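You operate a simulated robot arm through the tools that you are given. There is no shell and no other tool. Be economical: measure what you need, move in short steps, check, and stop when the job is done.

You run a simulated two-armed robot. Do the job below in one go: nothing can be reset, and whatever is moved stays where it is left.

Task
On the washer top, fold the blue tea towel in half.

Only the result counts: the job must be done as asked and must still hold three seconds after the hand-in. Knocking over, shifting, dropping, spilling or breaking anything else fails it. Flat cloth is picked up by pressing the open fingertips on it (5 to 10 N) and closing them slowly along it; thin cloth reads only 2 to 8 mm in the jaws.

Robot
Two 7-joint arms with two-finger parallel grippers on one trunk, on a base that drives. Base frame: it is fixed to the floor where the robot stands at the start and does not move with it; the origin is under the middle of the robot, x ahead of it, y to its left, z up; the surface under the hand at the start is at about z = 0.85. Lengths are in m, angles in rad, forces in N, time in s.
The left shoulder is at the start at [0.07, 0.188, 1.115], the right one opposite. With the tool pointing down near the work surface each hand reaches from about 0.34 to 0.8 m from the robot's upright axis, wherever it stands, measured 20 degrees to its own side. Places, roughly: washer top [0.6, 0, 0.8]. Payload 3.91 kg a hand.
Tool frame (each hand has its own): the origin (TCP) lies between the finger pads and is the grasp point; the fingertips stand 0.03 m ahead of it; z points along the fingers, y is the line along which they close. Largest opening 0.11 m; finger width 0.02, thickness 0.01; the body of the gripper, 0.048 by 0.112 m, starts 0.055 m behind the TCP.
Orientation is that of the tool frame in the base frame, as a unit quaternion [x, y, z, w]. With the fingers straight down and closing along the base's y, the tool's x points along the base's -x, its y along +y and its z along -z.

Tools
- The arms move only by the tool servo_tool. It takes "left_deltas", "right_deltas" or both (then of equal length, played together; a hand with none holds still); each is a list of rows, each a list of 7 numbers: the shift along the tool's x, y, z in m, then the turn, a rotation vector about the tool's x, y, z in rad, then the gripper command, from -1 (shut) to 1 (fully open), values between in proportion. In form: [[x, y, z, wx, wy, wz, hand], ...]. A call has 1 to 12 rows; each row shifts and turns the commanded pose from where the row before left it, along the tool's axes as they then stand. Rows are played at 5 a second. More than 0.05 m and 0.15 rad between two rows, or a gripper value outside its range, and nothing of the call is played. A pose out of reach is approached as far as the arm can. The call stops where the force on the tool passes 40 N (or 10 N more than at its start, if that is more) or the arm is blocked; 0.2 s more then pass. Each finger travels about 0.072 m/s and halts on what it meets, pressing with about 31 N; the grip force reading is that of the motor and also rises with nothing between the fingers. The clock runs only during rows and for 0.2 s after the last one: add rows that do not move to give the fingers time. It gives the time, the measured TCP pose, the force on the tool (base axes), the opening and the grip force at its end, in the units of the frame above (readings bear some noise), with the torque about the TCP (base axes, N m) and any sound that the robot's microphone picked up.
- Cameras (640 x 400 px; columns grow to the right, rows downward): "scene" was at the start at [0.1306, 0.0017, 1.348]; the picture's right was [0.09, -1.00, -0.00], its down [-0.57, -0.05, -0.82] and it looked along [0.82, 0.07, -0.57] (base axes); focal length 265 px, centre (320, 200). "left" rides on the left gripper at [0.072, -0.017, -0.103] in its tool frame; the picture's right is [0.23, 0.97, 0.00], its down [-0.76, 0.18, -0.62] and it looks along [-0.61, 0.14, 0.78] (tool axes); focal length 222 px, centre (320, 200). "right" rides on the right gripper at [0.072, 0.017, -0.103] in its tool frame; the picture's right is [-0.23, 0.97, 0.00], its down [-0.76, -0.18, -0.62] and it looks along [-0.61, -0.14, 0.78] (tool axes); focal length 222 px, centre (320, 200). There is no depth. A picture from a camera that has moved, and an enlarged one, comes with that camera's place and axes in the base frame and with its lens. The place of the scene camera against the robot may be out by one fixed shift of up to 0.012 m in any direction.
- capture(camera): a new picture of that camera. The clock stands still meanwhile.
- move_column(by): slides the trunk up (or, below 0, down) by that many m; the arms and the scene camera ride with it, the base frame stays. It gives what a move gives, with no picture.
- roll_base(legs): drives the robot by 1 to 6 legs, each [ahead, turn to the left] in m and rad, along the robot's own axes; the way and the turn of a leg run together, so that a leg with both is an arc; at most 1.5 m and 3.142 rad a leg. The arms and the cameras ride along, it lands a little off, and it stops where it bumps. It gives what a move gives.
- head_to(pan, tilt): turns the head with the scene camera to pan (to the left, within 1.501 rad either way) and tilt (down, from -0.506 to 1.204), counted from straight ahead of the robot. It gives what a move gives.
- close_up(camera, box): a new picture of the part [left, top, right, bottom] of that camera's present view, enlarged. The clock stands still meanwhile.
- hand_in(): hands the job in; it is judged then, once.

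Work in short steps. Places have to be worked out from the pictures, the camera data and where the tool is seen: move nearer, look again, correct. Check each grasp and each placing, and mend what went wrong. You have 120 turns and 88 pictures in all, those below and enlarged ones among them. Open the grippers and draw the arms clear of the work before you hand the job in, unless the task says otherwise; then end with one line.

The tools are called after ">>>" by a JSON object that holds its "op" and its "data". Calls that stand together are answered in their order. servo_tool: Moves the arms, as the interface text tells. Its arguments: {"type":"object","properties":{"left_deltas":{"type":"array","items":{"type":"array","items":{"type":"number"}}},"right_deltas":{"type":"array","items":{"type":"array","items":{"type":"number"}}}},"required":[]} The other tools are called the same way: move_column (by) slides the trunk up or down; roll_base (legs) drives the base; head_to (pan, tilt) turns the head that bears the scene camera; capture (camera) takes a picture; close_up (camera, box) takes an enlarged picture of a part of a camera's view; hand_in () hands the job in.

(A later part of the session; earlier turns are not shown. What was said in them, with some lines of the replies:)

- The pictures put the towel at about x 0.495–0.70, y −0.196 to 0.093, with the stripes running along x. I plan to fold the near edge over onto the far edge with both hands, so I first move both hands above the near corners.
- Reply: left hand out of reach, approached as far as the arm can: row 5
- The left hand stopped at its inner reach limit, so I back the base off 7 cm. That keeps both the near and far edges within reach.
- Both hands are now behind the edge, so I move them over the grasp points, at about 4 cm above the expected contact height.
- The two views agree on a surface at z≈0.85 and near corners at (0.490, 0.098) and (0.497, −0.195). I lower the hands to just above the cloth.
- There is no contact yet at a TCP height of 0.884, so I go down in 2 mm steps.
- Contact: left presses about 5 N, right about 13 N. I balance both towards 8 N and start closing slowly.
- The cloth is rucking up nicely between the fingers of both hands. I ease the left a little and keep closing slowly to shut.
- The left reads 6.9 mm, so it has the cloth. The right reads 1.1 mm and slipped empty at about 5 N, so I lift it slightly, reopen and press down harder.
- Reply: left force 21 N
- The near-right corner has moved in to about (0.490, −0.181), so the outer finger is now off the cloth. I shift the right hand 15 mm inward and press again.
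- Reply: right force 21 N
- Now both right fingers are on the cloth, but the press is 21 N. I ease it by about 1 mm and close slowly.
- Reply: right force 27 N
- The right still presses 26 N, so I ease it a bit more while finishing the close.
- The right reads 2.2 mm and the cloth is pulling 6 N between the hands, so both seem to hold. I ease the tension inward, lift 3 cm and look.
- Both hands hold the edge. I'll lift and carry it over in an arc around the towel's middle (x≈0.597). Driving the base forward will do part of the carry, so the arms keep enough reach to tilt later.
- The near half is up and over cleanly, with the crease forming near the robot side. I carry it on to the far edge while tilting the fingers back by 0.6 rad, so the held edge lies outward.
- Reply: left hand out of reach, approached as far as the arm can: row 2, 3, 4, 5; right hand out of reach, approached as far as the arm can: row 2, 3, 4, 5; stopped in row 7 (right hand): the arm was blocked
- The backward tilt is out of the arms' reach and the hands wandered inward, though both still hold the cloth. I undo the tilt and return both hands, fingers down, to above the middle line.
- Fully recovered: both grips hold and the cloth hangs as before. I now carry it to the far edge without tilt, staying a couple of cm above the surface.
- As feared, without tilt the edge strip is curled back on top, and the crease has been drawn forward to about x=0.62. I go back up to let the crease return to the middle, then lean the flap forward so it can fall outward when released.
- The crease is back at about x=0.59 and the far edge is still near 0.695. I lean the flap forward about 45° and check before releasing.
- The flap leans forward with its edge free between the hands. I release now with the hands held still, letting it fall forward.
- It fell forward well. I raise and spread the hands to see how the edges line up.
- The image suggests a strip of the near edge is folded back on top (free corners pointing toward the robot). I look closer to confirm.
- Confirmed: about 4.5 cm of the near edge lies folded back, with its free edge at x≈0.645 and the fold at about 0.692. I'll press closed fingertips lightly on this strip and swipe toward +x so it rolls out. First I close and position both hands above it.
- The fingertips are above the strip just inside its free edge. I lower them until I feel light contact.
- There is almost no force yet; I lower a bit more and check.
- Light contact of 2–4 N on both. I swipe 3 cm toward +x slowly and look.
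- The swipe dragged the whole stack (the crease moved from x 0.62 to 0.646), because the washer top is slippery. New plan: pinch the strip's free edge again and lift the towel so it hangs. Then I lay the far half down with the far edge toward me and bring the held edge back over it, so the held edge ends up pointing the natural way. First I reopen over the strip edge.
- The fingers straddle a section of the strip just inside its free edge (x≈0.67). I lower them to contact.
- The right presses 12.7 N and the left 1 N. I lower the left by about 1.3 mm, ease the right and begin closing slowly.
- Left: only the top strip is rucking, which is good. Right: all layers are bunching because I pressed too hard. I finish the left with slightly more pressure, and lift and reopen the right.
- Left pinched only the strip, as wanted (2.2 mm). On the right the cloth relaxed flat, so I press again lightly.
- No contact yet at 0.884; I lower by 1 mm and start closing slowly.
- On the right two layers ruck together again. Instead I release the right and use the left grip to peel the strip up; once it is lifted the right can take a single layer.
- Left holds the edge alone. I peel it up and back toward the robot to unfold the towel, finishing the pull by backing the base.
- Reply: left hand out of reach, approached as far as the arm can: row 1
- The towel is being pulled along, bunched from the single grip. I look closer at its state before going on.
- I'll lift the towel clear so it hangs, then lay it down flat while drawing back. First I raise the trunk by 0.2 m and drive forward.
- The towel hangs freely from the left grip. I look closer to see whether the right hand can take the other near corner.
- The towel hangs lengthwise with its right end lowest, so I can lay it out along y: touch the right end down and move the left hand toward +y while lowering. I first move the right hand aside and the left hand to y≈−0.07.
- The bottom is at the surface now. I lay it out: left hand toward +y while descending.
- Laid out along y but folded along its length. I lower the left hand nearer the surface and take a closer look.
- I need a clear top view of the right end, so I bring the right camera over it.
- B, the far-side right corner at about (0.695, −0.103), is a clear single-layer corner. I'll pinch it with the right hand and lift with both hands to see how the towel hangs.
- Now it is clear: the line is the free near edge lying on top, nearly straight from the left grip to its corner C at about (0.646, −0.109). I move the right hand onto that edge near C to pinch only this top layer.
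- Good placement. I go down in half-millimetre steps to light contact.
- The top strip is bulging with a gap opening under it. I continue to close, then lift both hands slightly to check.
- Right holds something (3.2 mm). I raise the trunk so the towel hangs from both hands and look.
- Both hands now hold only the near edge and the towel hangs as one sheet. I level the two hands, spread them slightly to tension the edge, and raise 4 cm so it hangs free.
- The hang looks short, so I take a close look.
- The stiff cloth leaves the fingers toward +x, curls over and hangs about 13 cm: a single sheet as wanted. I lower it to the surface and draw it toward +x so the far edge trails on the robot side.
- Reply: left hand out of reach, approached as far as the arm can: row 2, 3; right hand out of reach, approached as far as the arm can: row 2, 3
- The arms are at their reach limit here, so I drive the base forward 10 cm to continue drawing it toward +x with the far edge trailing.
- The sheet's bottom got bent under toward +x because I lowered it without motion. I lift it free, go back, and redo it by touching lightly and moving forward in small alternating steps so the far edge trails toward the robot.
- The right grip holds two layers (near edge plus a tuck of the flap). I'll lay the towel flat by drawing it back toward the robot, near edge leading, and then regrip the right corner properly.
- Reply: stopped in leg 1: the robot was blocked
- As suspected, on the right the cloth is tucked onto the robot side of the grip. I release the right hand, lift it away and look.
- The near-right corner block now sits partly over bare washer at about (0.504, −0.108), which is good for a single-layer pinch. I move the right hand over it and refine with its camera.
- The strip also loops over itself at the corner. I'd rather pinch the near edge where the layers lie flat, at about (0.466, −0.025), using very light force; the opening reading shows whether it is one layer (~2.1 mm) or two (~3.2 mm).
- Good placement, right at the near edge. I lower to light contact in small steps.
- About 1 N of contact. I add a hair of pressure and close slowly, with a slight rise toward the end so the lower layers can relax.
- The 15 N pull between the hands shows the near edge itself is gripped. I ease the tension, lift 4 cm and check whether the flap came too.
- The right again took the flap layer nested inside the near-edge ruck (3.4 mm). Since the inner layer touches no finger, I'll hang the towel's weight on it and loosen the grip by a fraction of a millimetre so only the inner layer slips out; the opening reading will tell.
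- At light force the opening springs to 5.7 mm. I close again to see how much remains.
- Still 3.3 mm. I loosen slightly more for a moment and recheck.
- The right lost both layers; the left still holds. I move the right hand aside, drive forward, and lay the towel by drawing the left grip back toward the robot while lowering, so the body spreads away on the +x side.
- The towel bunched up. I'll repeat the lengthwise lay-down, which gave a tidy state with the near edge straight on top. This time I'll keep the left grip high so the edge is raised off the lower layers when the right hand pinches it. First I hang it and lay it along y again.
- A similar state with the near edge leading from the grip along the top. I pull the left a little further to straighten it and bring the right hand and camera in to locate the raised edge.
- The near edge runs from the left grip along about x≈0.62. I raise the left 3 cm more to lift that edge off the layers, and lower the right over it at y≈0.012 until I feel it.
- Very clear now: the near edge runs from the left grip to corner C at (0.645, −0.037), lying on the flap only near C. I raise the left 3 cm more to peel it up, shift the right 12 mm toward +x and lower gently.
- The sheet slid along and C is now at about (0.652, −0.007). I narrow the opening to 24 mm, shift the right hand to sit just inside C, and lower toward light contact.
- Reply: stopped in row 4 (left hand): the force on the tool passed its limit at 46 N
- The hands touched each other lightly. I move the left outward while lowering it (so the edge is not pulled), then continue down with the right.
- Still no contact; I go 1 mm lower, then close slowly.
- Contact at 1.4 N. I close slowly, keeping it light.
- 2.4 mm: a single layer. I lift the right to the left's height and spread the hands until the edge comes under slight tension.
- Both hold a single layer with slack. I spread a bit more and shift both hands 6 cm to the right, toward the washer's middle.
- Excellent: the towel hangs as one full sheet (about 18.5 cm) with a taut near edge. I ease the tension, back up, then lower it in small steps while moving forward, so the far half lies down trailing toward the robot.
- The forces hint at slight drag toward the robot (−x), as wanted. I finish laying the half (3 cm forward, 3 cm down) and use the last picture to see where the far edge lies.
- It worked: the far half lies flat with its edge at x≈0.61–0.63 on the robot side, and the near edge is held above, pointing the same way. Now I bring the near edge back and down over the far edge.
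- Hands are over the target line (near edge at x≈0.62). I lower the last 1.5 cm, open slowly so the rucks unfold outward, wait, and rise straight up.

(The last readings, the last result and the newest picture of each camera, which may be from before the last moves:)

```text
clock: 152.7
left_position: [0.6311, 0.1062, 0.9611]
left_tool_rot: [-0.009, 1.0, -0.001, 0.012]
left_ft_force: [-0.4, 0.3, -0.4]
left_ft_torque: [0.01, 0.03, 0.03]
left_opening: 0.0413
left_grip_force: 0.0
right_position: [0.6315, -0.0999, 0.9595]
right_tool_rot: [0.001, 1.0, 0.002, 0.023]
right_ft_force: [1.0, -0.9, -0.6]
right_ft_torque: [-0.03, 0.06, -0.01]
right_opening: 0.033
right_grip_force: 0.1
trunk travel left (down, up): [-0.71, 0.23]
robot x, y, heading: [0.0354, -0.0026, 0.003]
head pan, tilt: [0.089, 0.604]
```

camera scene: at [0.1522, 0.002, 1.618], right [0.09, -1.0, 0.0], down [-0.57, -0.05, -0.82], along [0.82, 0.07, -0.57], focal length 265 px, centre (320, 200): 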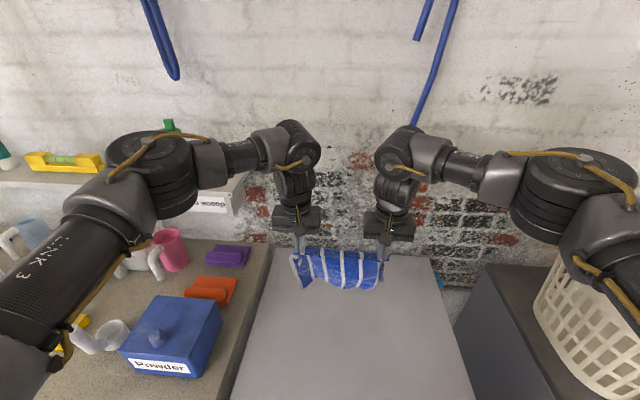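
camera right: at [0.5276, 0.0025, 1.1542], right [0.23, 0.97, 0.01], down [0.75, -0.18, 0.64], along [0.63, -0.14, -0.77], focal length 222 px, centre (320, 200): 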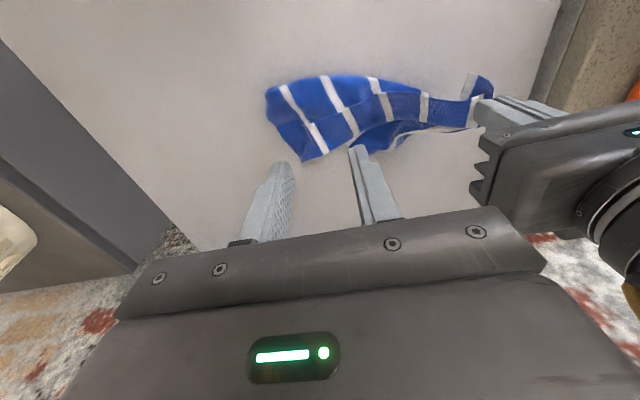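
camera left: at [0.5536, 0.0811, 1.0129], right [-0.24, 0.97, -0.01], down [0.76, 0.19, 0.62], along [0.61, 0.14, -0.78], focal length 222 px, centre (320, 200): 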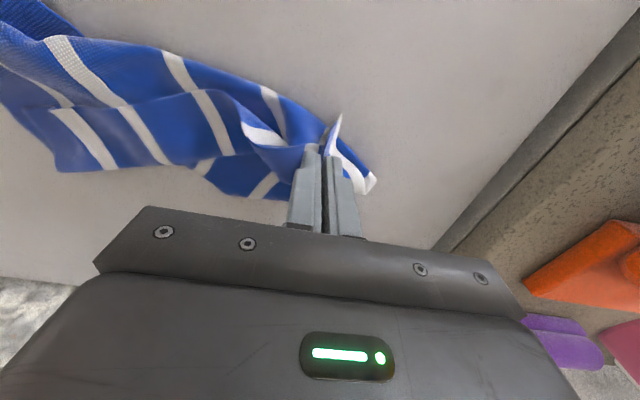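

Released cleanly with no force on the fingers. No pictures remain, so I leave the fold undisturbed, open both grippers, draw the arms up and aside, and back off.

>>> {"op": "servo_tool", "data": {"left_deltas": [[0, 0, -0.03, 0, 0, 0, 0.3], [0.01, 0.03, -0.02, 0, 0, 0, 1], [0.01, 0.03, 0, 0, 0, 0, 1], [0, 0.03, 0, 0, 0, 0, 1], [0, 0, 0, 0, 0, 0, 1]], "right_deltas": [[0, 0, -0.03, 0, 0, 0, 0.3], [0.01, -0.04, -0.02, 0, 0, 0, 1], [0.01, -0.04, 0, 0, 0, 0, 1], [0, -0.04, 0, 0, 0, 0, 1], [0, 0, 0, 0, 0, 0, 1]]}}

>>> {"op": "roll_base", "data": {"legs": [[-0.1, 0]]}}

```text
clock: 153.9
left_position: [0.6076, 0.1952, 1.009]
left_tool_rot: [-0.009, 1.0, -0.001, 0.013]
left_ft_force: [0.0, -0.8, -0.9]
left_ft_torque: [-0.04, 0.0, 0.01]
left_opening: 0.1103
left_grip_force: 0.1
right_position: [0.6051, -0.2209, 1.0088]
right_tool_rot: [0.001, 1.0, 0.002, 0.024]
right_ft_force: [0.9, 0.7, 0.9]
right_ft_torque: [-0.03, 0.03, 0.0]
right_opening: 0.1102
right_grip_force: 0.1
trunk travel left (down, up): [-0.71, 0.23]
robot x, y, heading: [0.0287, 0.0005, -0.0]
head pan, tilt: [0.089, 0.604]
```

```text
clock: 155.0
left_position: [0.5067, 0.1956, 1.0099]
left_tool_rot: [-0.01, 1.0, -0.001, 0.013]
left_ft_force: [-0.3, 0.1, 1.3]
left_ft_torque: [0.01, 0.02, 0.01]
left_opening: 0.1101
left_grip_force: 0.0
right_position: [0.5055, -0.2186, 1.0093]
right_tool_rot: [0.001, 1.0, 0.002, 0.024]
right_ft_force: [0.8, -0.3, 0.2]
right_ft_torque: [-0.02, -0.06, 0.04]
right_opening: 0.11
right_grip_force: 0.0
trunk travel left (down, up): [-0.71, 0.23]
robot x, y, heading: [-0.064, 0.0017, 0.003]
head pan, tilt: [0.089, 0.604]
```

The arms are clear and open, so I hand the job in.

>>> {"op": "hand_in", "data": {}}

```text
The job is handed in.
```

I folded the blue tea towel in half on the washer top, near edge laid over far edge, and handed it in, but I didn't see the final fold because I had used up my pictures. The last picture, taken before the final lay-over, showed the far half lying down with its edge slightly wavy. I judged the rest from hand position and force readings, so I can't say how closely the edges and corners line up.
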